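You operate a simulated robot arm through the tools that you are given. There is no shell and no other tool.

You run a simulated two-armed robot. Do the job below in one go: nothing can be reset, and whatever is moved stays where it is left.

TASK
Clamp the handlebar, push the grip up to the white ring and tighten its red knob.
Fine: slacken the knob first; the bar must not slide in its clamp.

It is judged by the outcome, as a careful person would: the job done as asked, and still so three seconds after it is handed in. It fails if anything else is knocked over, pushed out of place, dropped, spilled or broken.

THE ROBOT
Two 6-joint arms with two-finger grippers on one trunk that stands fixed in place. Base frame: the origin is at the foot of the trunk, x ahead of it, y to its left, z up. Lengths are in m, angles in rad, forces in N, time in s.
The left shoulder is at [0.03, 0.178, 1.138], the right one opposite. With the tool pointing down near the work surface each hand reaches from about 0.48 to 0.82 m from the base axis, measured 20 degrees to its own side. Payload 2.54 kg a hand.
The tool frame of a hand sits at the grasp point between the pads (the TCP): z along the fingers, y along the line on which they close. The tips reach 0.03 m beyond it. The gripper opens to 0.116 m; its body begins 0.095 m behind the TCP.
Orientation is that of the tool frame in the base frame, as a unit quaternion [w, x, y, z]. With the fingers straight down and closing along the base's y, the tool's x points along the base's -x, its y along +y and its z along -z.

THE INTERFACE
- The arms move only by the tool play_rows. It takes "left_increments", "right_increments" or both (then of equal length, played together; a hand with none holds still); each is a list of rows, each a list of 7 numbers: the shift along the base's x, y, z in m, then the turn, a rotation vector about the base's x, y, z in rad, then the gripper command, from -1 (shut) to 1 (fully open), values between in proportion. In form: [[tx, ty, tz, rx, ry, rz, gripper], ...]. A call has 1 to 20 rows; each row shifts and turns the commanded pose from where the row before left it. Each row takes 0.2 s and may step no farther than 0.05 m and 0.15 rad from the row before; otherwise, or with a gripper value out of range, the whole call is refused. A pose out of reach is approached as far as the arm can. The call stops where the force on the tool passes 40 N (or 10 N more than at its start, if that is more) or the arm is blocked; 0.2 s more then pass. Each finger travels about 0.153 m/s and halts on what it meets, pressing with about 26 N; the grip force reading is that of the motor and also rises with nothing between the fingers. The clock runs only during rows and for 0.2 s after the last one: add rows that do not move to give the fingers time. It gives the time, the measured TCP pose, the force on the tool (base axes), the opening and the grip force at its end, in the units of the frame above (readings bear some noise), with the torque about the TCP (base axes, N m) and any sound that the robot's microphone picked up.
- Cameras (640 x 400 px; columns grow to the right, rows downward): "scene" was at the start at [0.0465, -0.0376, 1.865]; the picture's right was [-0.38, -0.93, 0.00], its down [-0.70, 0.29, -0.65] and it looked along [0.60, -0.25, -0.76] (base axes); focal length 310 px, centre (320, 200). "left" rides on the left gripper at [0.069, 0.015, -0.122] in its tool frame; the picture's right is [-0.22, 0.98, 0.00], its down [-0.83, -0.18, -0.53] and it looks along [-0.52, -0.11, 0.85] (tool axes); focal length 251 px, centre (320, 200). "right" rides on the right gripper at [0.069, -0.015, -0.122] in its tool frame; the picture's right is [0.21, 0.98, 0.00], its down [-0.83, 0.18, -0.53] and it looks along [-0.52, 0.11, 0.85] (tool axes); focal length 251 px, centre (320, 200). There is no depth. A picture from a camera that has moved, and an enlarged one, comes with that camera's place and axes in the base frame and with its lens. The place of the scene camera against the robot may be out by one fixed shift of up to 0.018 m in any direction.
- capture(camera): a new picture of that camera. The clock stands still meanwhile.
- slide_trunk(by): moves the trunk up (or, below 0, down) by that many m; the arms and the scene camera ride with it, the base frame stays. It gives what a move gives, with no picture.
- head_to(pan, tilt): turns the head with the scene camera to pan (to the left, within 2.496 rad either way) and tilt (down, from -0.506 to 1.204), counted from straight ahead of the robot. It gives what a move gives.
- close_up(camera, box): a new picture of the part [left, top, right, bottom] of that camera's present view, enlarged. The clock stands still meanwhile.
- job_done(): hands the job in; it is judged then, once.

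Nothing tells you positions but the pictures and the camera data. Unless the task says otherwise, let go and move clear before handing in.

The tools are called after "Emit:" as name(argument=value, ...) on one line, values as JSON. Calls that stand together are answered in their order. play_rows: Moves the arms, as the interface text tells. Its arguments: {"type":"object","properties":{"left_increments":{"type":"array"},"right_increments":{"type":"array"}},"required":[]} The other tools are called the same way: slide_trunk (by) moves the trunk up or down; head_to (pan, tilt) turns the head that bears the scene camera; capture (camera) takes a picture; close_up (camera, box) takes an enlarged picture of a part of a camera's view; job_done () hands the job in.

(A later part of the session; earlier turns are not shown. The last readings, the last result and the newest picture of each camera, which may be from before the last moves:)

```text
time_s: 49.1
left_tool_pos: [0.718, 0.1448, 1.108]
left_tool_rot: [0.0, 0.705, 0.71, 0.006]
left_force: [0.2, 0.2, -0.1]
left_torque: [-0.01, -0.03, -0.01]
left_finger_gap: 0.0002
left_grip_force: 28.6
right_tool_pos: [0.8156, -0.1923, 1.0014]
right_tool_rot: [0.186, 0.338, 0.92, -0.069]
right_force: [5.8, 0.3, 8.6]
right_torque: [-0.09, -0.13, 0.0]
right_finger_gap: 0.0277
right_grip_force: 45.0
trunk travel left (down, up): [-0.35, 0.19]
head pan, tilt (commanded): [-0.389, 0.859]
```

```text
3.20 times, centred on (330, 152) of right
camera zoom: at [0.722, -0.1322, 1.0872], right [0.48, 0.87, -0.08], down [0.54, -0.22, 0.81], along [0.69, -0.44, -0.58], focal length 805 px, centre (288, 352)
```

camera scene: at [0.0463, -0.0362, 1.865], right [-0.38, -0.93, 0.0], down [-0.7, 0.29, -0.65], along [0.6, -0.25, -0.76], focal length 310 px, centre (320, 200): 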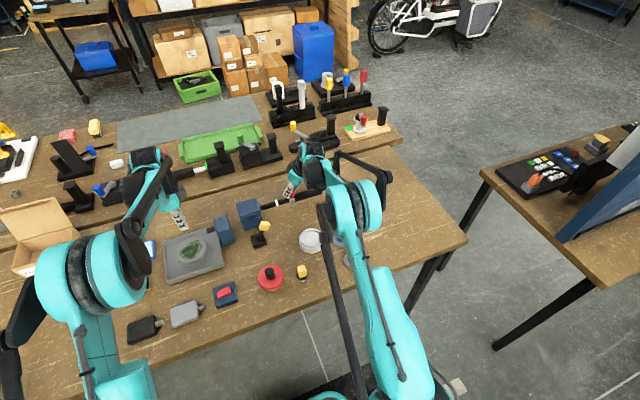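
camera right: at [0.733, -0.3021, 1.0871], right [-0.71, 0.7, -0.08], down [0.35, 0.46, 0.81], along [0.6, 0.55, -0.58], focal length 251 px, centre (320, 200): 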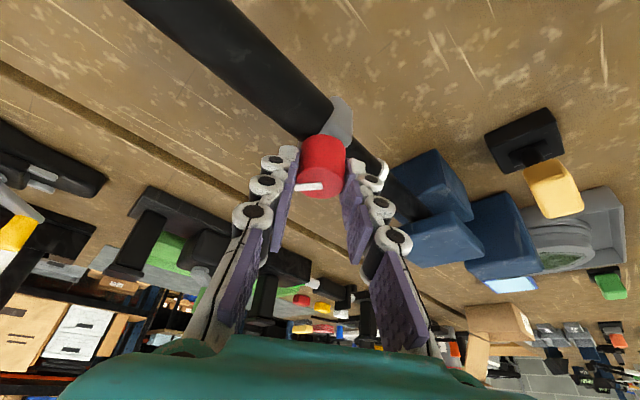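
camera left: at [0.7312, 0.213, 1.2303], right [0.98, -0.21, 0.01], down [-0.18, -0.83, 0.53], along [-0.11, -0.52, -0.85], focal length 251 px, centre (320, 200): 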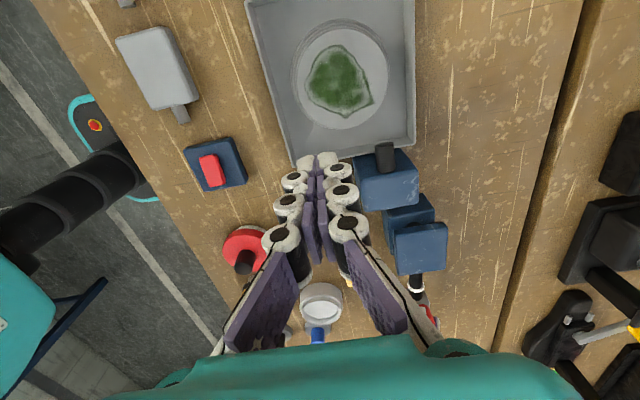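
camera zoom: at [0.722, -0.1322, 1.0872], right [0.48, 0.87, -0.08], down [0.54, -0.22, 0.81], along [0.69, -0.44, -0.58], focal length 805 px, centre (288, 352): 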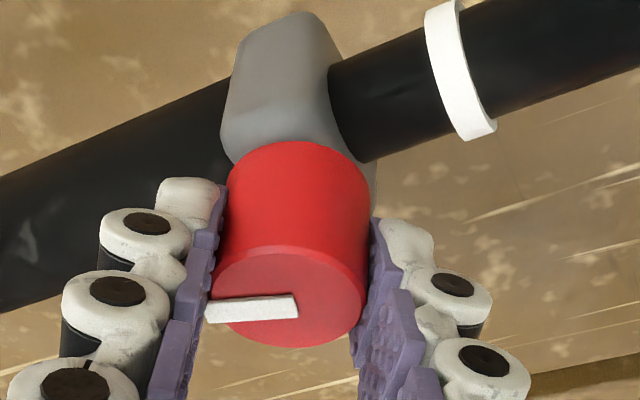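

The knob is back at its original angle. Now I will draw the grip 3 mm toward -y and see whether bar and ring come with it and at what force.

Emit:
play_rows(right_increments=[[0, -0.001, 0, 0, 0, 0, -0.8], [0, -0.001, 0, 0, 0, 0, -0.8], [0, -0.001, 0, 0, 0, 0, -0.8], [0, 0, 0, 0, 0, 0, -0.8]])

Emit:
close_up(camera="right", box=[230, 90, 430, 215])

Emit:
close_up(camera="left", box=[370, 170, 460, 320])

```text
time_s: 50.1
left_tool_pos: [0.7186, 0.144, 1.1082]
left_tool_rot: [0.0, 0.704, 0.71, 0.005]
left_force: [0.1, -1.0, -0.4]
left_torque: [-0.01, 0.03, 0.01]
left_finger_gap: 0.0002
left_grip_force: 29.5
right_tool_pos: [0.8162, -0.1969, 1.0027]
right_tool_rot: [0.187, 0.337, 0.92, -0.069]
right_force: [1.1, 1.1, 2.0]
right_torque: [0.02, -0.1, 0.0]
right_finger_gap: 0.0278
right_grip_force: 45.8
trunk travel left (down, up): [-0.35, 0.19]
head pan, tilt (commanded): [-0.389, 0.859]
```

```text
3.20 times, centred on (330, 152) of right
camera zoom: at [0.722, -0.1356, 1.0872], right [0.48, 0.87, -0.08], down [0.54, -0.22, 0.81], along [0.69, -0.44, -0.58], focal length 805 px, centre (288, 352)
```

zoom: 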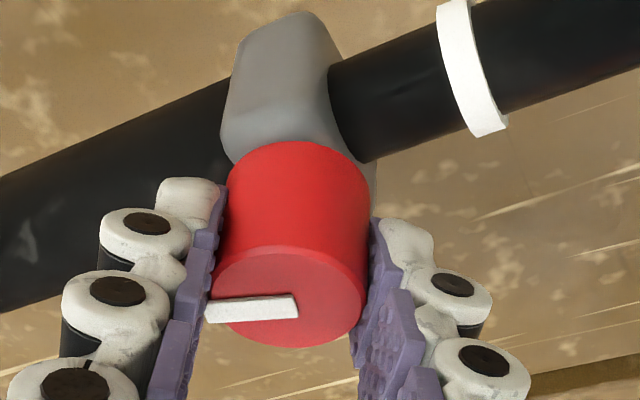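

```text
2.67 times, centred on (415, 245) of left
camera zoom: at [0.7316, 0.213, 1.23], right [0.98, -0.21, 0.01], down [-0.18, -0.83, 0.53], along [-0.11, -0.52, -0.85], focal length 670 px, centre (67, 80)
```

zoom: 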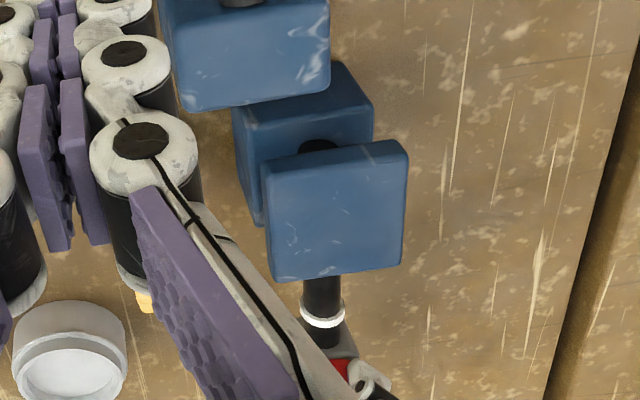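

At the original knob angle the grip still slides on the bar at about 1 N, so the knob is not tight here. The bar's small shift looks like drag creep. I will turn the knob further clockwise and feel for where it tightens.

Emit:
play_rows(right_increments=[[0.0003, 0.0003, 0, 0, 0, -0.05, -0.8], [0.0003, 0.0003, 0, 0, 0, -0.05, -0.8], [0.0003, 0.0003, 0, 0, 0, -0.05, -0.8], [0.0003, 0.0003, 0, 0, 0, -0.05, -0.8], [0, 0, 0, 0, 0, 0, -0.8]])

Emit:
close_up(camera="right", box=[230, 90, 430, 215])

```text
time_s: 51.3
left_tool_pos: [0.7177, 0.1447, 1.1093]
left_tool_rot: [0.0, 0.704, 0.71, 0.006]
left_force: [0.0, 0.6, -0.1]
left_torque: [0.01, 0.03, -0.01]
left_finger_gap: 0.0003
left_grip_force: 28.4
right_tool_pos: [0.8157, -0.196, 1.0026]
right_tool_rot: [0.179, 0.428, 0.882, -0.086]
right_force: [-7.2, 1.2, -4.2]
right_torque: [0.12, 0.32, -0.02]
right_finger_gap: 0.0278
right_grip_force: 44.7
trunk travel left (down, up): [-0.35, 0.19]
head pan, tilt (commanded): [-0.389, 0.859]
```

```text
3.20 times, centred on (330, 152) of right
camera zoom: at [0.7367, -0.117, 1.0873], right [0.64, 0.76, -0.08], down [0.49, -0.32, 0.81], along [0.59, -0.56, -0.58], focal length 805 px, centre (288, 352)
```

zoom: 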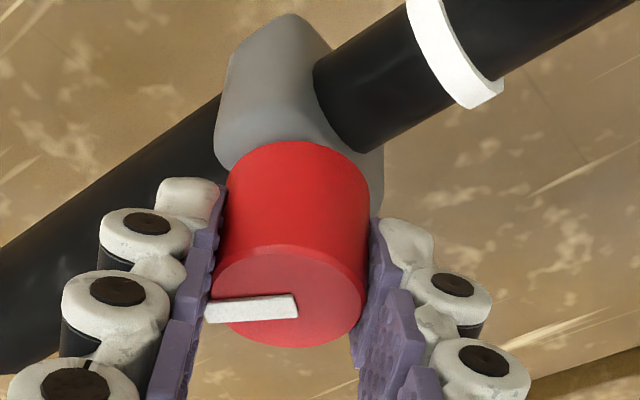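

No torque yet at 0.2 rad past the start. I will keep turning clockwise.

Emit:
play_rows(right_increments=[[0.0001, 0.0003, 0, 0, 0, -0.05, -0.8], [0.0002, 0.0003, 0, 0, 0, -0.05, -0.8], [0.0003, 0.0003, 0, 0, 0, -0.05, -0.8], [0.0003, 0.0003, 0, 0, 0, -0.05, -0.8], [0, 0, 0, 0, 0, 0, -0.8]])

Emit:
close_up(camera="right", box=[230, 90, 430, 215])

```text
time_s: 52.5
left_tool_pos: [0.7184, 0.1432, 1.1088]
left_tool_rot: [0.0, 0.705, 0.709, 0.005]
left_force: [0.4, -0.2, -0.1]
left_torque: [0.03, 0.0, 0.0]
left_finger_gap: 0.0
left_grip_force: 28.3
right_tool_pos: [0.8184, -0.1942, 1.0026]
right_tool_rot: [0.169, 0.513, 0.835, -0.104]
right_force: [-7.6, -0.9, -1.8]
right_torque: [-0.34, 0.26, 0.74]
right_finger_gap: 0.028
right_grip_force: 45.0
trunk travel left (down, up): [-0.35, 0.19]
head pan, tilt (commanded): [-0.389, 0.859]
```

```text
3.20 times, centred on (330, 152) of right
camera zoom: at [0.7549, -0.1009, 1.0871], right [0.78, 0.62, -0.08], down [0.41, -0.41, 0.81], along [0.47, -0.67, -0.58], focal length 805 px, centre (288, 352)
```

zoom: 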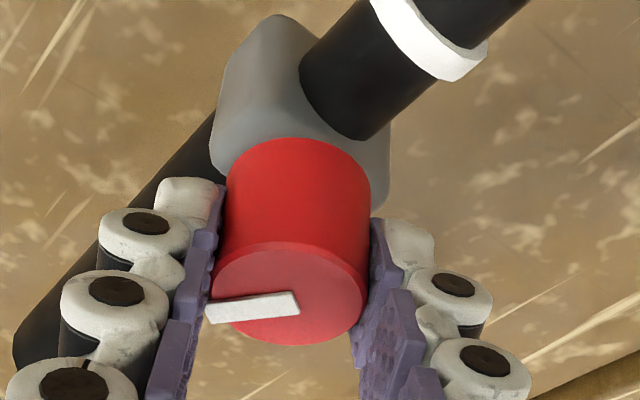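

Torque now rises to 0.74 N m at about 0.4 rad past the starting angle, so the knob is tightening here. With the grip locked I can test the clamp by easing 1 mm toward -y, which is the way back for the bar, and reading the force.

Emit:
play_rows(right_increments=[[0, -0.0005, 0, 0, 0, 0, -0.8], [0, -0.0005, 0, 0, 0, 0, -0.8], [0, 0, 0, 0, 0, 0, -0.8]])

```text
time_s: 53.3
left_tool_pos: [0.7181, 0.1435, 1.1082]
left_tool_rot: [-0.001, 0.705, 0.71, 0.005]
left_force: [0.1, 0.4, 0.1]
left_torque: [0.0, 0.03, -0.01]
left_finger_gap: 0.0001
left_grip_force: 28.4
right_tool_pos: [0.8176, -0.1955, 1.0023]
right_tool_rot: [0.169, 0.513, 0.835, -0.103]
right_force: [-6.5, 0.8, -1.1]
right_torque: [-0.08, 0.3, 0.62]
right_finger_gap: 0.0278
right_grip_force: 44.7
trunk travel left (down, up): [-0.35, 0.19]
head pan, tilt (commanded): [-0.389, 0.859]
```

The force hardly changed. I will take a further 2 mm toward -y and check what moved, ring against collar or ring against jaw.

Emit:
play_rows(right_increments=[[0, -0.0005, 0, 0, 0, 0, -0.8], [0, -0.0005, 0, 0, 0, 0, -0.8], [0, -0.0005, 0, 0, 0, 0, -0.8], [0, -0.0005, 0, 0, 0, 0, -0.8], [0, 0, 0, 0, 0, 0, -0.8]])

Emit:
close_up(camera="right", box=[230, 90, 430, 215])

Emit:
close_up(camera="left", box=[370, 170, 460, 320])

Emit:
close_up(camera="scene", box=[245, 185, 295, 216])

```text
time_s: 54.5
left_tool_pos: [0.7185, 0.1439, 1.1088]
left_tool_rot: [0.0, 0.705, 0.709, 0.005]
left_force: [0.3, 0.4, -0.2]
left_torque: [-0.03, -0.01, 0.01]
left_finger_gap: 0.0
left_grip_force: 28.2
right_tool_pos: [0.8184, -0.1968, 1.0018]
right_tool_rot: [0.169, 0.513, 0.835, -0.104]
right_force: [-8.1, 0.4, -5.5]
right_torque: [-0.02, 0.46, 0.47]
right_finger_gap: 0.0278
right_grip_force: 44.8
trunk travel left (down, up): [-0.35, 0.19]
head pan, tilt (commanded): [-0.389, 0.859]
```

```text
3.20 times, centred on (330, 152) of right
camera zoom: at [0.755, -0.1045, 1.0873], right [0.78, 0.62, -0.08], down [0.41, -0.41, 0.81], along [0.47, -0.67, -0.58], focal length 805 px, centre (288, 352)
```

zoom: 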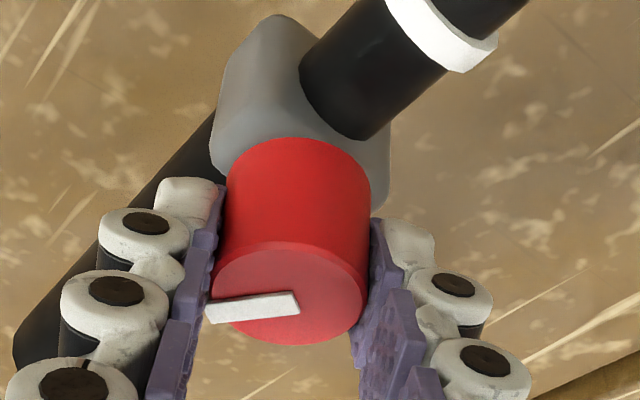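

```text
2.67 times, centred on (415, 245) of left
camera zoom: at [0.7314, 0.2127, 1.2302], right [0.98, -0.21, 0.01], down [-0.18, -0.83, 0.53], along [-0.11, -0.52, -0.85], focal length 670 px, centre (67, 80)
```

zoom: 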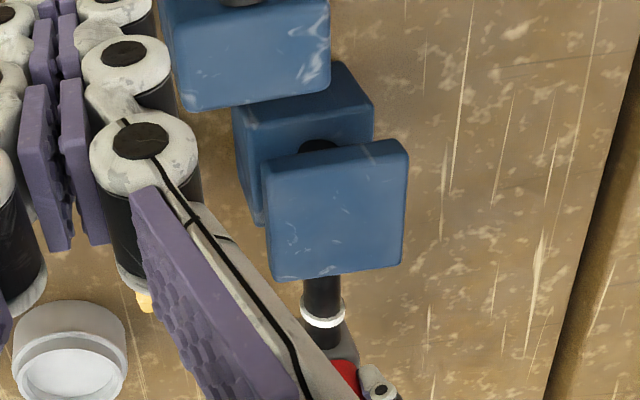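

```text
12.80 times, centred on (270, 200) of scene
camera zoom: at [0.0462, -0.0378, 1.865], right [-0.38, -0.93, 0.0], down [-0.7, 0.29, -0.65], along [0.6, -0.25, -0.76], focal length 3972 px, centre (960, 194)
```

zoom: 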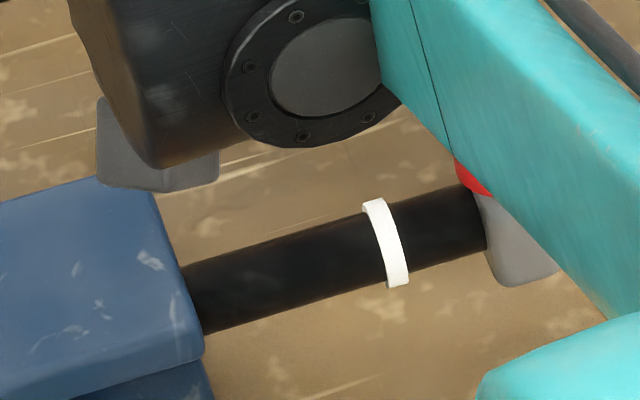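

The grip still slides on the bar here, and ring and jaw did not move relative to each other. I will turn a bit further clockwise to see whether this torque is the real tight end.

Emit:
play_rows(right_increments=[[0.0001, 0.0002, 0, 0, 0, -0.05, -0.8], [0.0001, 0.0002, 0, 0, 0, -0.05, -0.8], [0, 0, 0, 0, 0, 0, -0.8]])

Emit:
close_up(camera="right", box=[230, 90, 430, 215])

```text
time_s: 55.3
left_tool_pos: [0.7167, 0.1437, 1.1085]
left_tool_rot: [-0.001, 0.704, 0.71, 0.006]
left_force: [-0.8, -0.5, -0.6]
left_torque: [0.01, -0.02, 0.03]
left_finger_gap: 0.0
left_grip_force: 28.4
right_tool_pos: [0.8185, -0.1961, 1.0024]
right_tool_rot: [0.164, 0.554, 0.808, -0.113]
right_force: [-6.3, -1.1, -6.0]
right_torque: [-0.3, 0.18, 0.51]
right_finger_gap: 0.0284
right_grip_force: 44.7
trunk travel left (down, up): [-0.35, 0.19]
head pan, tilt (commanded): [-0.389, 0.859]
```

```text
3.20 times, centred on (330, 152) of right
camera zoom: at [0.7653, -0.0978, 1.0873], right [0.84, 0.54, -0.08], down [0.37, -0.45, 0.81], along [0.4, -0.71, -0.58], focal length 805 px, centre (288, 352)
```

zoom: 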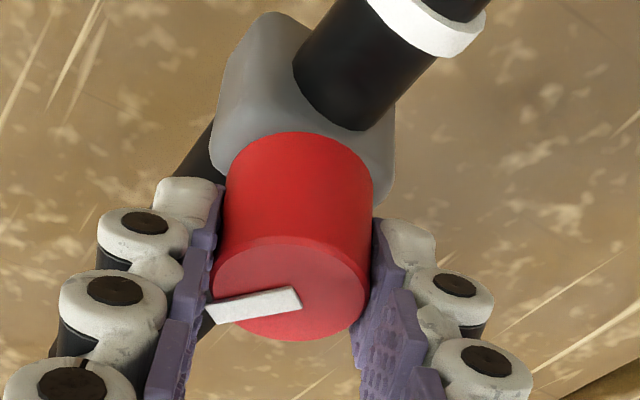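

The mark now slips in the fingers at about 0.5 N m, so the knob is on a hard stop in the clockwise direction, yet the grip still slides there. I suspect the other direction may be the tightening one, so I will turn counter-clockwise through the full range and compare torque.

Emit:
play_rows(right_increments=[[0, 0, 0, 0, 0, 0, -0.42], [0, 0, 0, 0, 0, 0, -0.42], [0, 0, 0, 0, 0, 0, -0.55], [0, 0, 0, 0, 0, 0, -0.8], [0, 0, 0, 0, 0, 0, -0.8], [-0.0008, -0.0004, 0, 0, 0, 0.1, -0.8], [-0.0008, -0.0004, 0, 0, 0, 0.1, -0.8], [-0.0007, -0.00055, 0, 0, 0, 0.1, -0.8], [-0.0007, -0.00055, 0, 0, 0, 0.1, -0.8], [-0.0006, -0.0007, 0, 0, 0, 0.1, -0.8], [-0.0006, -0.0007, 0, 0, 0, 0.1, -0.8], [-0.0004, -0.0008, 0, 0, 0, 0.1, -0.8], [-0.0004, -0.0008, 0, 0, 0, 0.1, -0.8], [0, 0, 0, 0, 0, 0, -0.8]])

Emit:
close_up(camera="right", box=[230, 90, 430, 215])

```text
time_s: 58.3
left_tool_pos: [0.7189, 0.1437, 1.1068]
left_tool_rot: [-0.001, 0.705, 0.709, 0.004]
left_force: [0.0, 0.7, -0.3]
left_torque: [0.02, 0.03, 0.02]
left_finger_gap: 0.0001
left_grip_force: 29.1
right_tool_pos: [0.8154, -0.2011, 1.0017]
right_tool_rot: [0.196, 0.195, 0.96, -0.039]
right_force: [22.7, 0.6, 13.7]
right_torque: [-0.03, -0.53, 0.02]
right_finger_gap: 0.0281
right_grip_force: 44.6
trunk travel left (down, up): [-0.35, 0.19]
head pan, tilt (commanded): [-0.389, 0.859]
```

```text
3.20 times, centred on (330, 152) of right
camera zoom: at [0.7075, -0.1713, 1.0864], right [0.2, 0.98, -0.08], down [0.58, -0.05, 0.81], along [0.79, -0.21, -0.57], focal length 805 px, centre (288, 352)
```

zoom: 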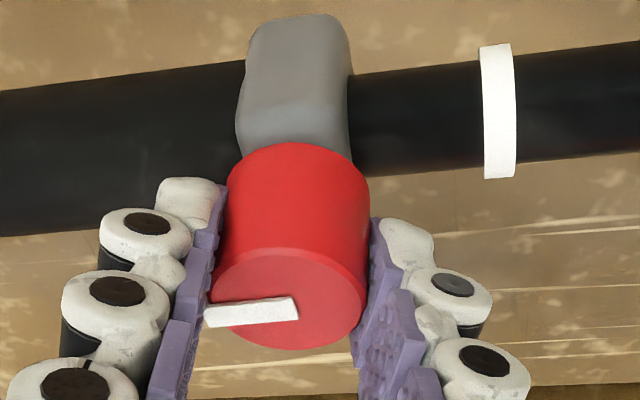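

Turning is easy again in this direction. I will trim the x offset and keep turning counter-clockwise toward +0.8 rad.

Emit:
play_rows(right_increments=[[0.0006, -0.0004, 0.0003, 0, 0, 0.05, -0.8], [0.0004, -0.0004, 0.0002, 0, 0, 0.05, -0.8], [-0.00026, -0.00084, 0, 0, 0, 0.1, -0.8], [-0.0001, -0.0009, 0, 0, 0, 0.1, -0.8], [-0.0001, -0.0009, 0, 0, 0, 0.1, -0.8], [0.0001, -0.0009, 0, 0, 0, 0.1, -0.8], [0.0001, -0.0009, 0, 0, 0, 0.1, -0.8], [0.0003, -0.0008, 0, 0, 0, 0.1, -0.8], [0.0003, -0.0008, 0, 0, 0, 0.1, -0.8], [0.0004, -0.0008, 0, 0, 0, 0.1, -0.8], [0, 0, 0, 0, 0, 0, -0.8]])

Emit:
close_up(camera="right", box=[230, 90, 430, 215])

Emit:
close_up(camera="scene", box=[245, 185, 295, 216])

```text
time_s: 60.7
left_tool_pos: [0.7202, 0.1433, 1.1078]
left_tool_rot: [-0.002, 0.705, 0.709, 0.005]
left_force: [-0.3, -0.5, -0.1]
left_torque: [0.01, 0.02, 0.0]
left_finger_gap: 0.0
left_grip_force: 28.8
right_tool_pos: [0.8151, -0.2089, 1.0013]
right_tool_rot: [0.191, -0.242, 0.95, 0.05]
right_force: [-3.4, 0.2, -11.4]
right_torque: [-0.32, 0.6, 0.0]
right_finger_gap: 0.0277
right_grip_force: 45.0
trunk travel left (down, up): [-0.35, 0.19]
head pan, tilt (commanded): [-0.389, 0.859]
```

```text
3.20 times, centred on (330, 152) of right
camera zoom: at [0.7261, -0.2756, 1.0869], right [-0.64, 0.76, -0.08], down [0.4, 0.42, 0.81], along [0.65, 0.49, -0.58], focal length 805 px, centre (288, 352)
```

zoom: 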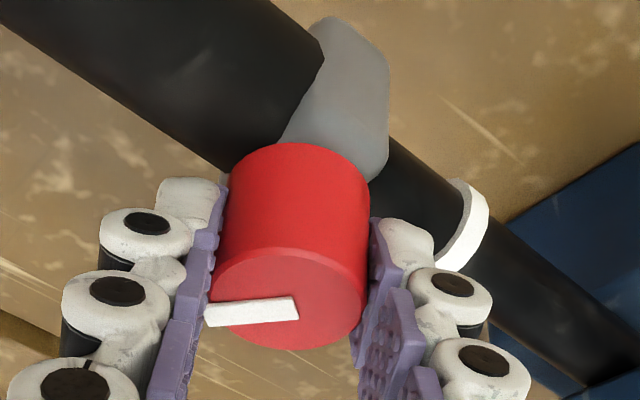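

```text
12.80 times, centred on (270, 200) of scene
camera zoom: at [0.0481, -0.0379, 1.8649], right [-0.38, -0.93, 0.0], down [-0.7, 0.29, -0.65], along [0.6, -0.25, -0.76], focal length 3972 px, centre (960, 194)
```

zoom: 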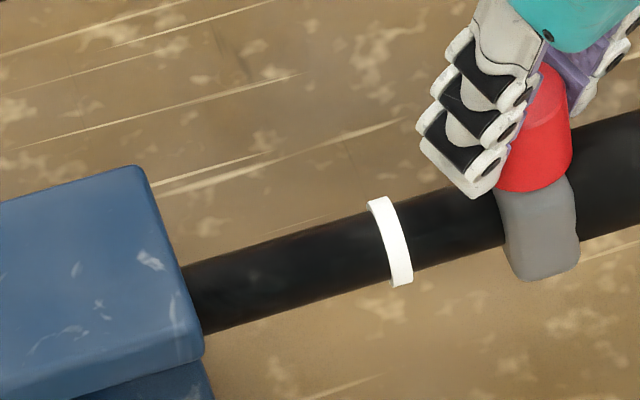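

The jaw edge is a steady reference in the scene view. The ring was at column 405 originally, went to 385, and is at about 390 now. I will pull the grip 10 mm toward -y at this knob angle, which also helps to draw the bar back, and measure the ring again.

Emit:
play_rows(right_increments=[[0, -0.001, -0.0003, 0, 0, 0, -0.8], [0, -0.001, 0, 0, 0, 0, -0.8], [0, -0.001, 0, 0, 0, 0, -0.8], [0, -0.001, 0, 0, 0, 0, -0.8], [0, -0.001, 0, 0, 0, 0, -0.8], [0, -0.001, 0, 0, 0, 0, -0.8], [0, -0.001, 0, 0, 0, 0, -0.8], [0, -0.001, 0, 0, 0, 0, -0.8], [0, -0.001, 0, 0, 0, 0, -0.8], [0, -0.001, 0, 0, 0, 0, -0.8], [0, 0, 0, 0, 0, 0, -0.8]])

Emit:
close_up(camera="scene", box=[245, 185, 295, 216])

```text
time_s: 63.1
left_tool_pos: [0.7189, 0.1431, 1.1087]
left_tool_rot: [-0.001, 0.704, 0.711, 0.006]
left_force: [0.0, -0.3, -0.2]
left_torque: [-0.05, 0.0, -0.01]
left_finger_gap: 0.0
left_grip_force: 28.7
right_tool_pos: [0.8159, -0.2194, 1.002]
right_tool_rot: [0.191, -0.242, 0.95, 0.051]
right_force: [-13.5, 0.2, -18.4]
right_torque: [-0.2, 0.55, 0.06]
right_finger_gap: 0.0279
right_grip_force: 45.4
trunk travel left (down, up): [-0.35, 0.19]
head pan, tilt (commanded): [-0.389, 0.859]
```

```text
12.80 times, centred on (270, 200) of scene
camera zoom: at [0.0473, -0.0384, 1.865], right [-0.38, -0.93, 0.0], down [-0.7, 0.29, -0.65], along [0.6, -0.25, -0.76], focal length 3972 px, centre (960, 194)
```

zoom: 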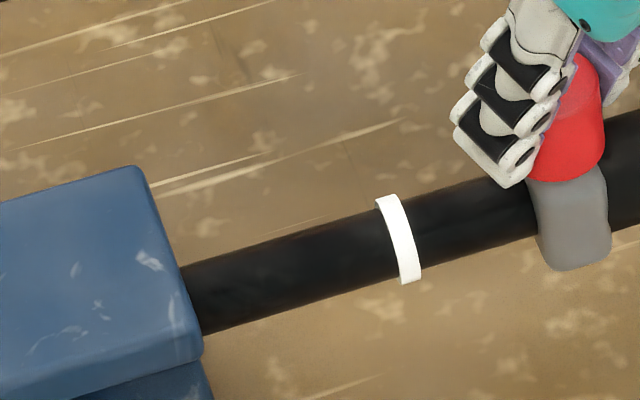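

The ring followed by about 2.3 mm for 10 mm of grip travel, so the grip drags the bar at this knob angle. Now I will turn the knob clockwise to its stop and repeat the pull there for comparison.

Emit:
play_rows(right_increments=[[0, 0, 0, 0, 0, 0, -0.42], [0, 0, 0, 0, 0, 0, -0.42], [0, 0, 0, 0, 0, 0, -0.6], [0, 0, 0, 0, 0, 0, -0.8], [-0.00023, 0.00055, 0, 0, 0, -0.1, -0.8], [-0.00023, 0.00055, 0, 0, 0, -0.1, -0.8], [-0.00012, 0.00058, 0, 0, 0, -0.1, -0.8], [-0.00012, 0.00058, 0, 0, 0, -0.1, -0.8], [0, 0.0006, 0, 0, 0, -0.1, -0.8], [0, 0.0006, 0, 0, 0, -0.1, -0.8], [0.00012, 0.00058, 0, 0, 0, -0.1, -0.8], [0.00012, 0.00058, 0, 0, 0, -0.1, -0.8], [0.00023, 0.00055, 0, 0, 0, -0.1, -0.8], [0.00023, 0.00055, 0, 0, 0, -0.1, -0.8], [0.00034, 0.0005, 0, 0, 0, -0.1, -0.8], [0.00034, 0.0005, 0, 0, 0, -0.1, -0.8], [0, 0, 0, 0, 0, 0, -0.8]])

Emit:
close_up(camera="right", box=[230, 90, 430, 215])

```text
time_s: 66.7
left_tool_pos: [0.719, 0.1449, 1.1081]
left_tool_rot: [0.0, 0.705, 0.71, 0.005]
left_force: [-0.1, 0.3, -0.3]
left_torque: [-0.01, -0.02, -0.02]
left_finger_gap: 0.0
left_grip_force: 29.2
right_tool_pos: [0.8164, -0.2123, 1.0027]
right_tool_rot: [0.186, 0.336, 0.921, -0.067]
right_force: [17.1, -0.1, 15.0]
right_torque: [-0.65, -1.08, 0.03]
right_finger_gap: 0.0276
right_grip_force: 45.2
trunk travel left (down, up): [-0.35, 0.19]
head pan, tilt (commanded): [-0.389, 0.859]
```

```text
3.20 times, centred on (330, 152) of right
camera zoom: at [0.7225, -0.1507, 1.0874], right [0.48, 0.87, -0.08], down [0.54, -0.22, 0.81], along [0.69, -0.44, -0.57], focal length 805 px, centre (288, 352)
```

zoom: 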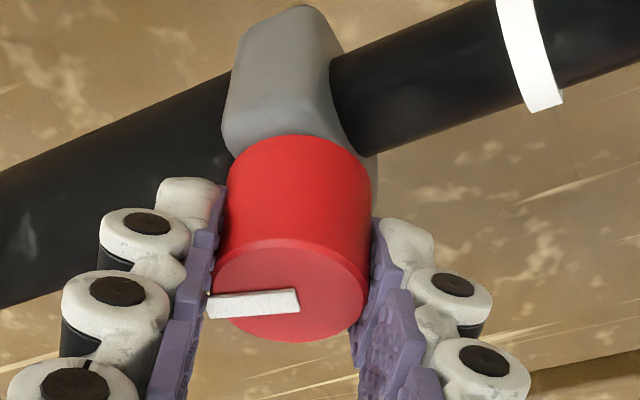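

I will relax the hold again and finish the turn to the clockwise stop.

Emit:
play_rows(right_increments=[[0, 0, 0, 0, 0, 0, -0.42], [0.0005, 0, 0, 0, 0, 0, -0.42], [0, 0, 0, 0, 0, 0, -0.6], [0, 0, 0, 0, 0, 0, -0.8], [0.00043, 0.00042, 0, 0, 0, -0.1, -0.8], [0.00043, 0.00042, 0, 0, 0, -0.1, -0.8], [0.0005, 0.00033, 0, 0, 0, -0.1, -0.8], [0.0005, 0.00033, 0, 0, 0, -0.1, -0.8], [0, 0, 0, 0, 0, 0, -0.8]])

Emit:
close_up(camera="right", box=[230, 90, 430, 215])

Emit:
close_up(camera="scene", box=[245, 185, 295, 216])

```text
time_s: 68.7
left_tool_pos: [0.7194, 0.1425, 1.1082]
left_tool_rot: [-0.001, 0.705, 0.709, 0.006]
left_force: [-0.4, -0.3, -1.1]
left_torque: [0.01, 0.05, 0.03]
left_finger_gap: 0.0
left_grip_force: 28.5
right_tool_pos: [0.8178, -0.2099, 1.0014]
right_tool_rot: [0.169, 0.513, 0.835, -0.104]
right_force: [-5.0, -0.7, -7.6]
right_torque: [-0.21, 0.29, 0.73]
right_finger_gap: 0.0281
right_grip_force: 44.5
trunk travel left (down, up): [-0.35, 0.19]
head pan, tilt (commanded): [-0.389, 0.859]
```

```text
3.20 times, centred on (330, 152) of right
camera zoom: at [0.7551, -0.1177, 1.0869], right [0.78, 0.62, -0.08], down [0.41, -0.41, 0.81], along [0.47, -0.67, -0.58], focal length 805 px, centre (288, 352)
```

zoom: 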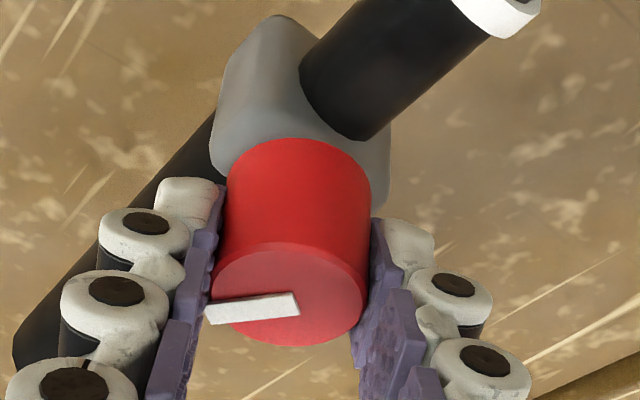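

```text
12.80 times, centred on (270, 200) of scene
camera zoom: at [0.047, -0.038, 1.865], right [-0.38, -0.93, 0.0], down [-0.7, 0.29, -0.65], along [0.6, -0.25, -0.76], focal length 3972 px, centre (960, 194)
```

zoom: 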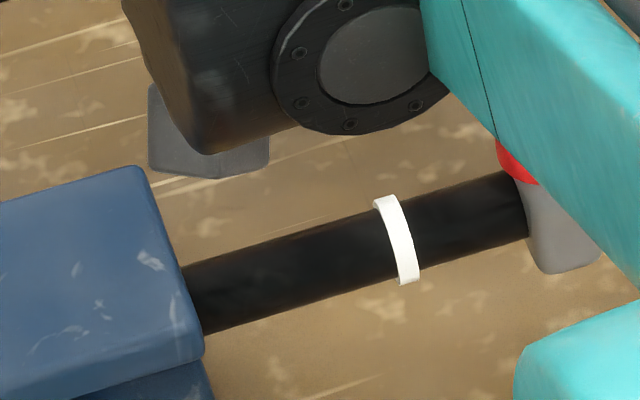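

The clockwise stop is reached again (0.73 N m), ring at column 396. Now the same 10 mm pull toward -y for comparison.

Emit:
play_rows(right_increments=[[0, -0.001, 0, 0, 0, 0, -0.8], [0, -0.001, 0, 0, 0, 0, -0.8], [0, -0.001, 0, 0, 0, 0, -0.8], [0, -0.001, 0, 0, 0, 0, -0.8], [0, -0.001, 0, 0, 0, 0, -0.8], [0, -0.001, 0, 0, 0, 0, -0.8], [0, -0.001, 0, 0, 0, 0, -0.8], [0, -0.001, 0, 0, 0, 0, -0.8], [0, -0.001, 0, 0, 0, 0, -0.8], [0, -0.001, 0, 0, 0, 0, -0.8], [0, 0, 0, 0, 0, 0, -0.8]])

Emit:
close_up(camera="scene", box=[245, 185, 295, 216])

Emit:
close_up(camera="right", box=[230, 90, 430, 215])

```text
time_s: 71.1
left_tool_pos: [0.7173, 0.1431, 1.1084]
left_tool_rot: [0.0, 0.705, 0.709, 0.006]
left_force: [0.1, -0.1, 0.2]
left_torque: [-0.01, 0.01, 0.0]
left_finger_gap: 0.0001
left_grip_force: 28.7
right_tool_pos: [0.8176, -0.2209, 1.0025]
right_tool_rot: [0.169, 0.513, 0.835, -0.104]
right_force: [-11.3, 0.7, -13.5]
right_torque: [0.48, 0.75, 0.41]
right_finger_gap: 0.0281
right_grip_force: 45.2
trunk travel left (down, up): [-0.35, 0.19]
head pan, tilt (commanded): [-0.389, 0.859]
```

```text
12.80 times, centred on (270, 200) of scene
camera zoom: at [0.0469, -0.0381, 1.865], right [-0.38, -0.93, 0.0], down [-0.7, 0.29, -0.65], along [0.6, -0.25, -0.76], focal length 3972 px, centre (960, 194)
```

zoom: 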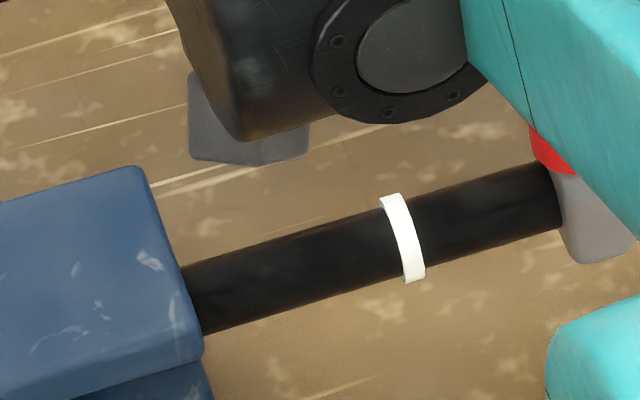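

```text
3.20 times, centred on (330, 152) of right
camera zoom: at [0.7551, -0.1286, 1.0869], right [0.78, 0.62, -0.08], down [0.41, -0.41, 0.81], along [0.47, -0.67, -0.58], focal length 805 px, centre (288, 352)
```

zoom: 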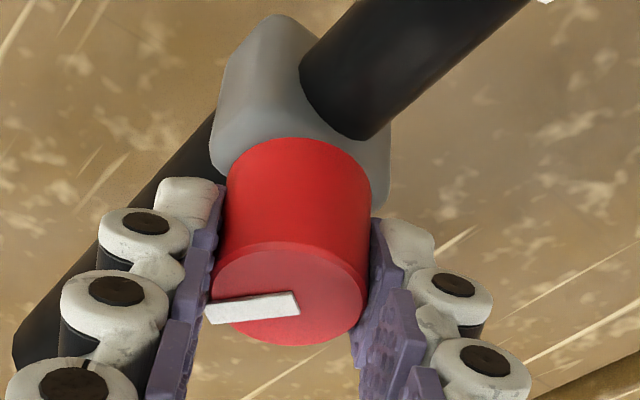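

Clockwise gave 1.9 mm and counter-clockwise 2.3 mm, so at slow speed there is no clear difference and both joints creep a little. A quick stroke should tell tight from slack better, so I will make one fast 10 mm pull here and measure the ring.

Emit:
play_rows(right_increments=[[0, -0.01, 0, 0, 0, 0, -0.8], [0, 0, 0, 0, 0, 0, -0.8]])

Emit:
close_up(camera="scene", box=[245, 185, 295, 216])

```text
time_s: 71.7
left_tool_pos: [0.7181, 0.1459, 1.1072]
left_tool_rot: [0.0, 0.705, 0.71, 0.004]
left_force: [1.3, -0.2, -0.4]
left_torque: [0.0, -0.01, 0.02]
left_finger_gap: 0.0
left_grip_force: 28.3
right_tool_pos: [0.8185, -0.2237, 1.002]
right_tool_rot: [0.168, 0.511, 0.837, -0.102]
right_force: [-15.8, 30.1, -14.3]
right_torque: [0.88, 0.6, 0.41]
right_finger_gap: 0.0285
right_grip_force: 45.2
trunk travel left (down, up): [-0.35, 0.19]
head pan, tilt (commanded): [-0.389, 0.859]
```

```text
12.80 times, centred on (270, 200) of scene
camera zoom: at [0.0465, -0.0327, 1.8651], right [-0.38, -0.93, 0.0], down [-0.7, 0.28, -0.65], along [0.6, -0.25, -0.76], focal length 3972 px, centre (960, 194)
```

zoom: 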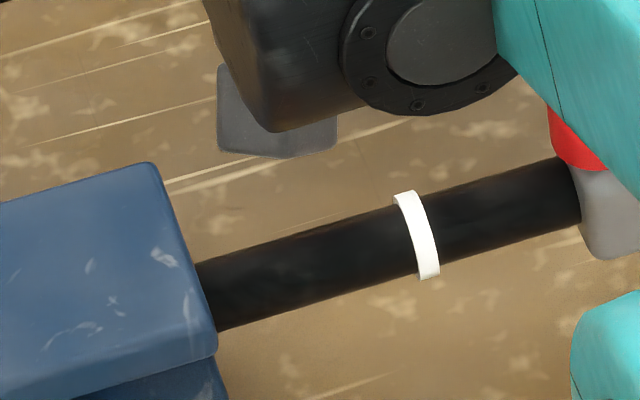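

That fast pull met 30 N after about 3 mm, and the ring did not move against the jaw. So something held firmly, perhaps the grip's end of travel near its start. I will ease off and look.

Emit:
play_rows(right_increments=[[0, 0.008, 0, 0, 0, 0, -0.8], [0, 0, 0, 0, 0, 0, -0.8]])

Emit:
capture(camera="right")

Emit:
close_up(camera="scene", box=[245, 185, 295, 216])

Emit:
capture(camera="left")

```text
time_s: 72.3
left_tool_pos: [0.7189, 0.1447, 1.1077]
left_tool_rot: [0.001, 0.705, 0.709, 0.005]
left_force: [-0.3, 0.1, 0.2]
left_torque: [-0.01, 0.01, 0.03]
left_finger_gap: 0.0002
left_grip_force: 28.5
right_tool_pos: [0.8179, -0.2231, 1.0016]
right_tool_rot: [0.169, 0.514, 0.835, -0.104]
right_force: [-8.8, 9.4, -9.9]
right_torque: [1.05, 0.84, 0.41]
right_finger_gap: 0.0281
right_grip_force: 44.8
trunk travel left (down, up): [-0.35, 0.19]
head pan, tilt (commanded): [-0.389, 0.859]
```

```text
taken
camera right: at [0.7554, -0.1305, 1.0871], right [0.78, 0.62, -0.08], down [0.41, -0.41, 0.81], along [0.47, -0.67, -0.58], focal length 251 px, centre (320, 200)
```

right: 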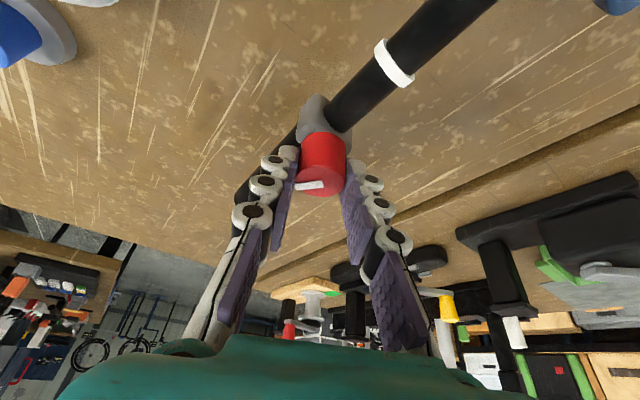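

```text
12.80 times, centred on (270, 200) of scene
camera zoom: at [0.047, -0.0365, 1.8651], right [-0.38, -0.93, 0.0], down [-0.7, 0.29, -0.65], along [0.6, -0.25, -0.76], focal length 3972 px, centre (960, 194)
```

zoom: 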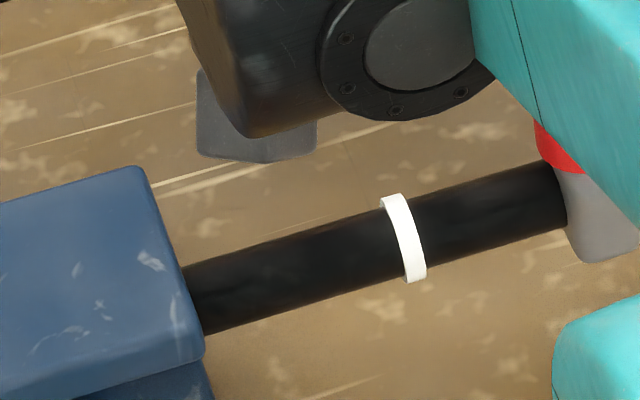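

```text
taken
camera left: at [0.732, 0.2132, 1.2298], right [0.98, -0.21, 0.0], down [-0.18, -0.83, 0.53], along [-0.11, -0.52, -0.85], focal length 251 px, centre (320, 200)
```

left: 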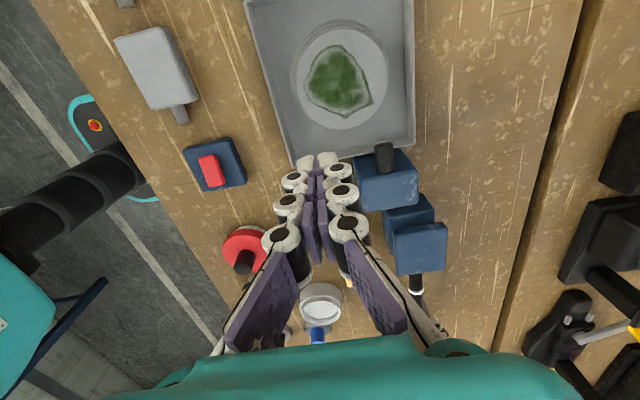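

The grip now resists further -y travel, which suggests its end of travel. I will check the bar end behind the jaw to see whether the bar itself moved or only the ring.

Emit:
close_up(camera="left", box=[370, 170, 460, 320])

Emit:
close_up(camera="left", box=[385, 205, 455, 300])

Emit:
close_up(camera="scene", box=[230, 170, 330, 233])

```text
2.67 times, centred on (415, 245) of left
camera zoom: at [0.732, 0.2132, 1.2298], right [0.98, -0.21, 0.0], down [-0.18, -0.83, 0.53], along [-0.11, -0.52, -0.85], focal length 670 px, centre (67, 80)
```

zoom: 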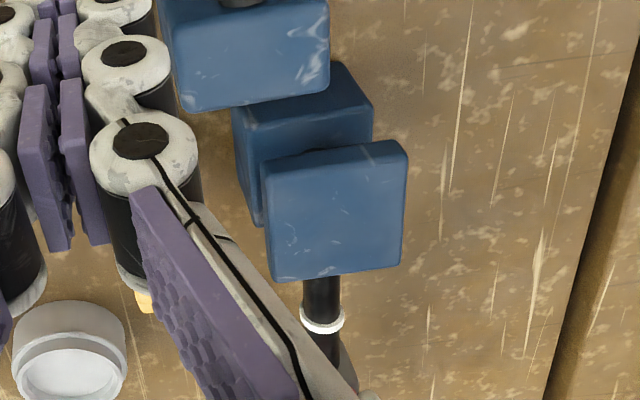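

```text
4.21 times, centred on (420, 252) of left
camera zoom: at [0.732, 0.2132, 1.2298], right [0.98, -0.21, 0.0], down [-0.18, -0.83, 0.53], along [-0.11, -0.52, -0.85], focal length 1059 px, centre (-101, -21)
```

zoom: 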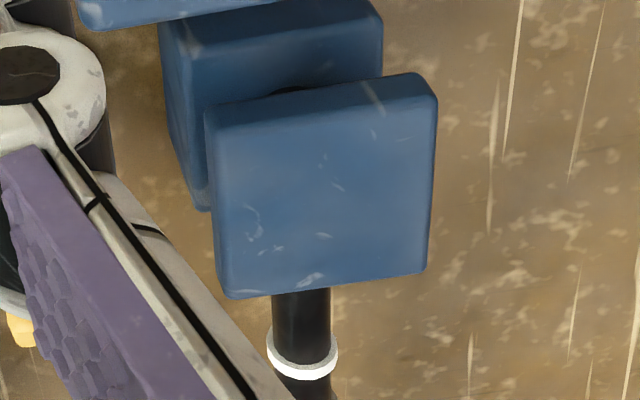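

```text
6.35 times, centred on (280, 202) of scene
camera zoom: at [0.047, -0.0365, 1.8651], right [-0.38, -0.93, 0.0], down [-0.7, 0.29, -0.65], along [0.6, -0.25, -0.76], focal length 1970 px, centre (574, 190)
```

zoom: 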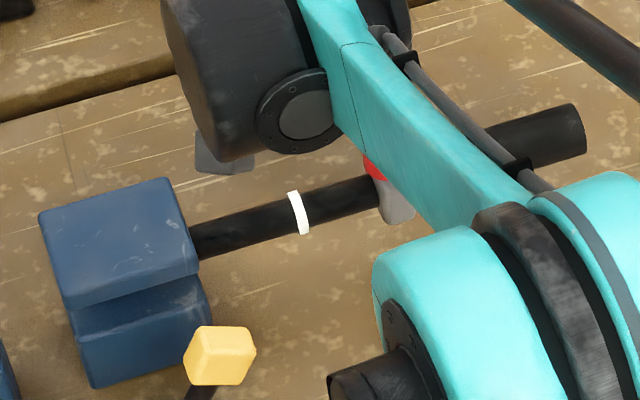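

The bar end shows the bar itself crept back too, so ring and bar are one, and the lever-side clamp held 30 N. Now one fast 10 mm stroke toward +y, away from the end of travel, to see how the grip resists with the knob on this stop.

Emit:
play_rows(right_increments=[[0, 0.01, 0, 0, 0, 0, -0.8]])

Emit:
close_up(camera="scene", box=[245, 185, 295, 216])

```text
time_s: 72.7
left_tool_pos: [0.7186, 0.1421, 1.1101]
left_tool_rot: [-0.001, 0.705, 0.709, 0.006]
left_force: [-0.3, -0.2, -0.4]
left_torque: [0.01, 0.01, 0.03]
left_finger_gap: 0.0
left_grip_force: 28.6
right_tool_pos: [0.8183, -0.2175, 1.0012]
right_tool_rot: [0.17, 0.514, 0.834, -0.105]
right_force: [-4.2, -12.6, -6.9]
right_torque: [-1.12, -0.04, 0.37]
right_finger_gap: 0.028
right_grip_force: 45.1
trunk travel left (down, up): [-0.35, 0.19]
head pan, tilt (commanded): [-0.389, 0.859]
```

```text
12.80 times, centred on (270, 200) of scene
camera zoom: at [0.047, -0.0412, 1.865], right [-0.38, -0.92, 0.0], down [-0.7, 0.29, -0.65], along [0.6, -0.25, -0.76], focal length 3972 px, centre (960, 194)
```

zoom: 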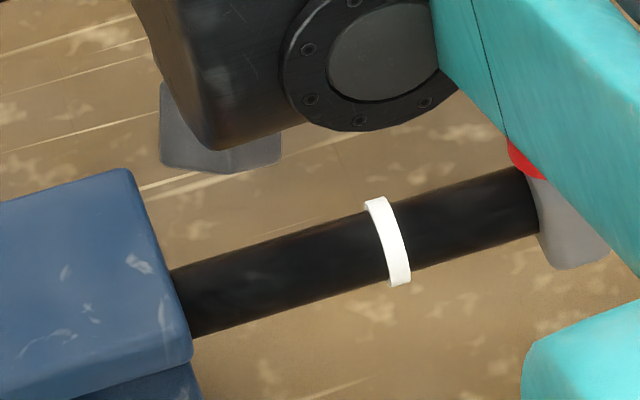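

At this stop the grip resists strongly: it moved only about 4 mm, left 12.6 N, and dragged the bar a little. So clockwise is tight, as one would expect. I now need more slack, so I will turn counter-clockwise well past before, starting with a first stroke.

Emit:
play_rows(right_increments=[[0, 0, 0, 0, 0, 0, -0.42], [0, 0, 0, 0, 0, 0, -0.42], [0, 0, 0, 0, 0, 0, -0.6], [0, 0, 0, 0, 0, 0, -0.8], [-0.0005, -0.00033, 0, 0, 0, 0.1, -0.8], [-0.0005, -0.00033, 0, 0, 0, 0.1, -0.8], [-0.00043, -0.00042, 0, 0, 0, 0.1, -0.8], [-0.00043, -0.00042, 0, 0, 0, 0.1, -0.8], [-0.00034, -0.0005, 0, 0, 0, 0.1, -0.8], [-0.00034, -0.0005, 0, 0, 0, 0.1, -0.8], [-0.00023, -0.00055, 0, 0, 0, 0.1, -0.8], [-0.00023, -0.00055, 0, 0, 0, 0.1, -0.8], [0, 0, 0, 0, 0, 0, -0.42], [0, 0, 0, 0, 0, 0, -0.42], [0, 0, 0, 0, 0, 0, -0.6], [0, 0, 0, 0, 0, 0, -0.8]])

Emit:
play_rows(right_increments=[[-0.00012, -0.00058, 0, 0, 0, 0.1, -0.8], [-0.00012, -0.00058, 0, 0, 0, 0.1, -0.8], [0, -0.0006, 0, 0, 0, 0.1, -0.8], [0, -0.0006, 0, 0, 0, 0.1, -0.8], [0.00012, -0.00058, 0, 0, 0, 0.1, -0.8], [0.00012, -0.00058, 0, 0, 0, 0.1, -0.8], [0, 0, 0, 0, 0, 0, -0.42], [0, 0, 0, 0, 0, 0, -0.42], [0, 0, 0, 0, 0, 0, -0.6], [0, 0, 0, 0, 0, 0, -0.8], [0.00023, -0.00055, 0, 0, 0, 0.1, -0.8], [0.00023, -0.00055, 0, 0, 0, 0.1, -0.8], [0.00034, -0.0005, 0, 0, 0, 0.1, -0.8], [0.00034, -0.0005, 0, 0, 0, 0.1, -0.8], [0, 0, 0, 0, 0, 0, -0.8]])

Emit:
close_up(camera="right", box=[230, 90, 430, 215])

Emit:
close_up(camera="scene", box=[245, 185, 295, 216])

```text
time_s: 76.1
left_tool_pos: [0.719, 0.1433, 1.1076]
left_tool_rot: [0.0, 0.705, 0.709, 0.006]
left_force: [-0.8, -0.7, -0.8]
left_torque: [-0.05, 0.01, 0.02]
left_finger_gap: 0.0002
left_grip_force: 28.8
right_tool_pos: [0.816, -0.2144, 1.0022]
right_tool_rot: [0.198, 0.147, 0.969, -0.03]
right_force: [4.0, -0.2, 4.9]
right_torque: [-0.05, -0.27, -0.02]
right_finger_gap: 0.028
right_grip_force: 45.0
trunk travel left (down, up): [-0.35, 0.19]
head pan, tilt (commanded): [-0.389, 0.859]
```

```text
time_s: 79.3
left_tool_pos: [0.7174, 0.1423, 1.1067]
left_tool_rot: [-0.001, 0.705, 0.71, 0.006]
left_force: [0.4, -0.1, -0.6]
left_torque: [0.0, -0.03, -0.03]
left_finger_gap: 0.0001
left_grip_force: 28.5
right_tool_pos: [0.8163, -0.2221, 1.0015]
right_tool_rot: [0.186, -0.336, 0.921, 0.069]
right_force: [-12.3, 0.6, -7.8]
right_torque: [-0.19, 0.62, 0.04]
right_finger_gap: 0.0277
right_grip_force: 44.6
trunk travel left (down, up): [-0.35, 0.19]
head pan, tilt (commanded): [-0.389, 0.859]
```

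```text
3.20 times, centred on (330, 152) of right
camera zoom: at [0.7415, -0.3048, 1.0872], right [-0.78, 0.62, -0.08], down [0.31, 0.49, 0.81], along [0.54, 0.61, -0.58], focal length 805 px, centre (288, 352)
```

zoom: 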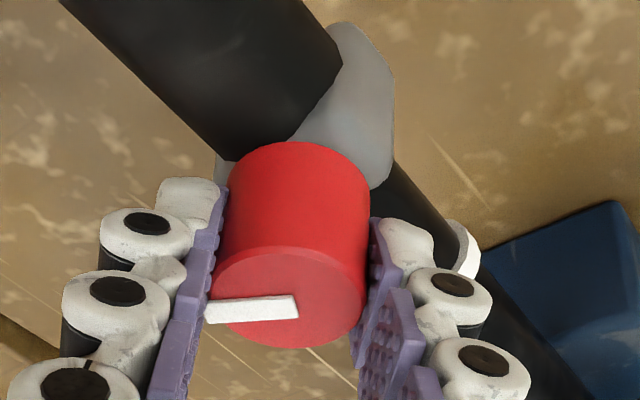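

```text
12.80 times, centred on (270, 200) of scene
camera zoom: at [0.046, -0.0379, 1.865], right [-0.38, -0.93, 0.0], down [-0.7, 0.29, -0.65], along [0.6, -0.25, -0.76], focal length 3972 px, centre (960, 194)
```

zoom: 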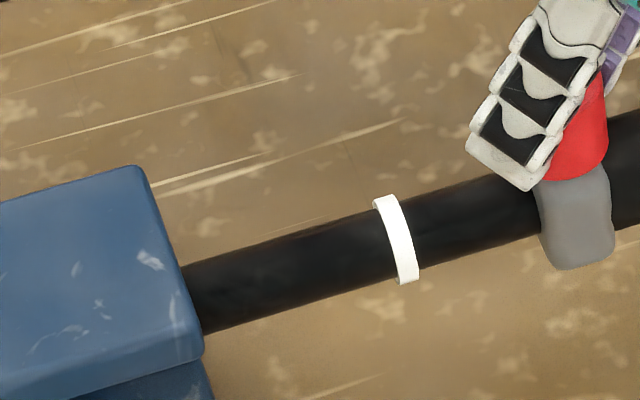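

The knob is now about 1.75 rad off the tight stop and the ring sits at column 396. I will open, swing back around the knob, re-grip, and turn further counter-clockwise.

Emit:
play_rows(right_increments=[[0, 0, 0, 0, 0, 0, -0.4], [0, 0, 0, 0, 0, 0, -0.2], [-0.0003, 0.0006, 0, 0, 0, -0.12, -0.2], [-0.0003, 0.0006, 0, 0, 0, -0.12, -0.2], [-0.0002, 0.0007, 0, 0, 0, -0.12, -0.2], [-0.0001, 0.0007, 0, 0, 0, -0.12, -0.2], [-0.0001, 0.0007, 0, 0, 0, -0.12, -0.2], [0, 0.0007, 0, 0, 0, -0.12, -0.2], [0, 0.0007, 0, 0, 0, -0.12, -0.2], [0.0001, 0.0007, 0, 0, 0, -0.12, -0.2], [0.0002, 0.0007, 0, 0, 0, -0.12, -0.2], [0.0003, 0.0006, 0, 0, 0, -0.12, -0.2], [0.0004, 0.0006, 0, 0, 0, -0.12, -0.2], [0.0004, 0.0005, 0, 0, 0, -0.12, -0.2], [0.0005, 0.0005, 0, 0, 0, -0.12, -0.2], [0, 0, 0, 0, 0, 0, -0.2]])

Emit:
capture(camera="right")

```text
time_s: 82.7
left_tool_pos: [0.7182, 0.1438, 1.1077]
left_tool_rot: [-0.002, 0.705, 0.709, 0.006]
left_force: [0.4, 0.6, 0.1]
left_torque: [0.04, -0.01, 0.03]
left_finger_gap: 0.0
left_grip_force: 28.9
right_tool_pos: [0.816, -0.2142, 1.002]
right_tool_rot: [0.18, 0.411, 0.89, -0.083]
right_force: [-1.1, 0.1, 0.0]
right_torque: [0.01, -0.01, 0.03]
right_finger_gap: 0.0465
right_grip_force: 0.1
trunk travel left (down, up): [-0.35, 0.19]
head pan, tilt (commanded): [-0.389, 0.859]
```

```text
taken
camera right: at [0.7338, -0.1389, 1.0874], right [0.61, 0.78, -0.08], down [0.5, -0.3, 0.81], along [0.61, -0.54, -0.58], focal length 251 px, centre (320, 200)
```

right: 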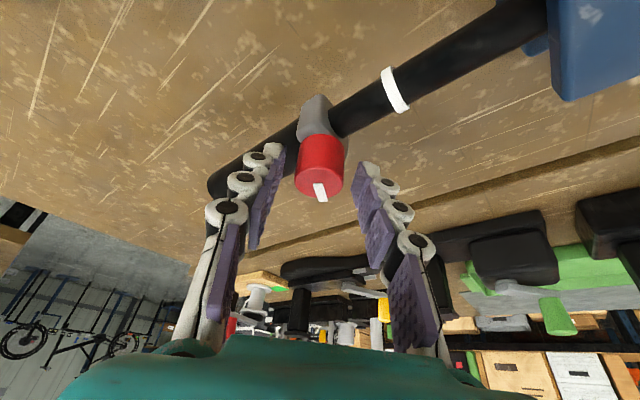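

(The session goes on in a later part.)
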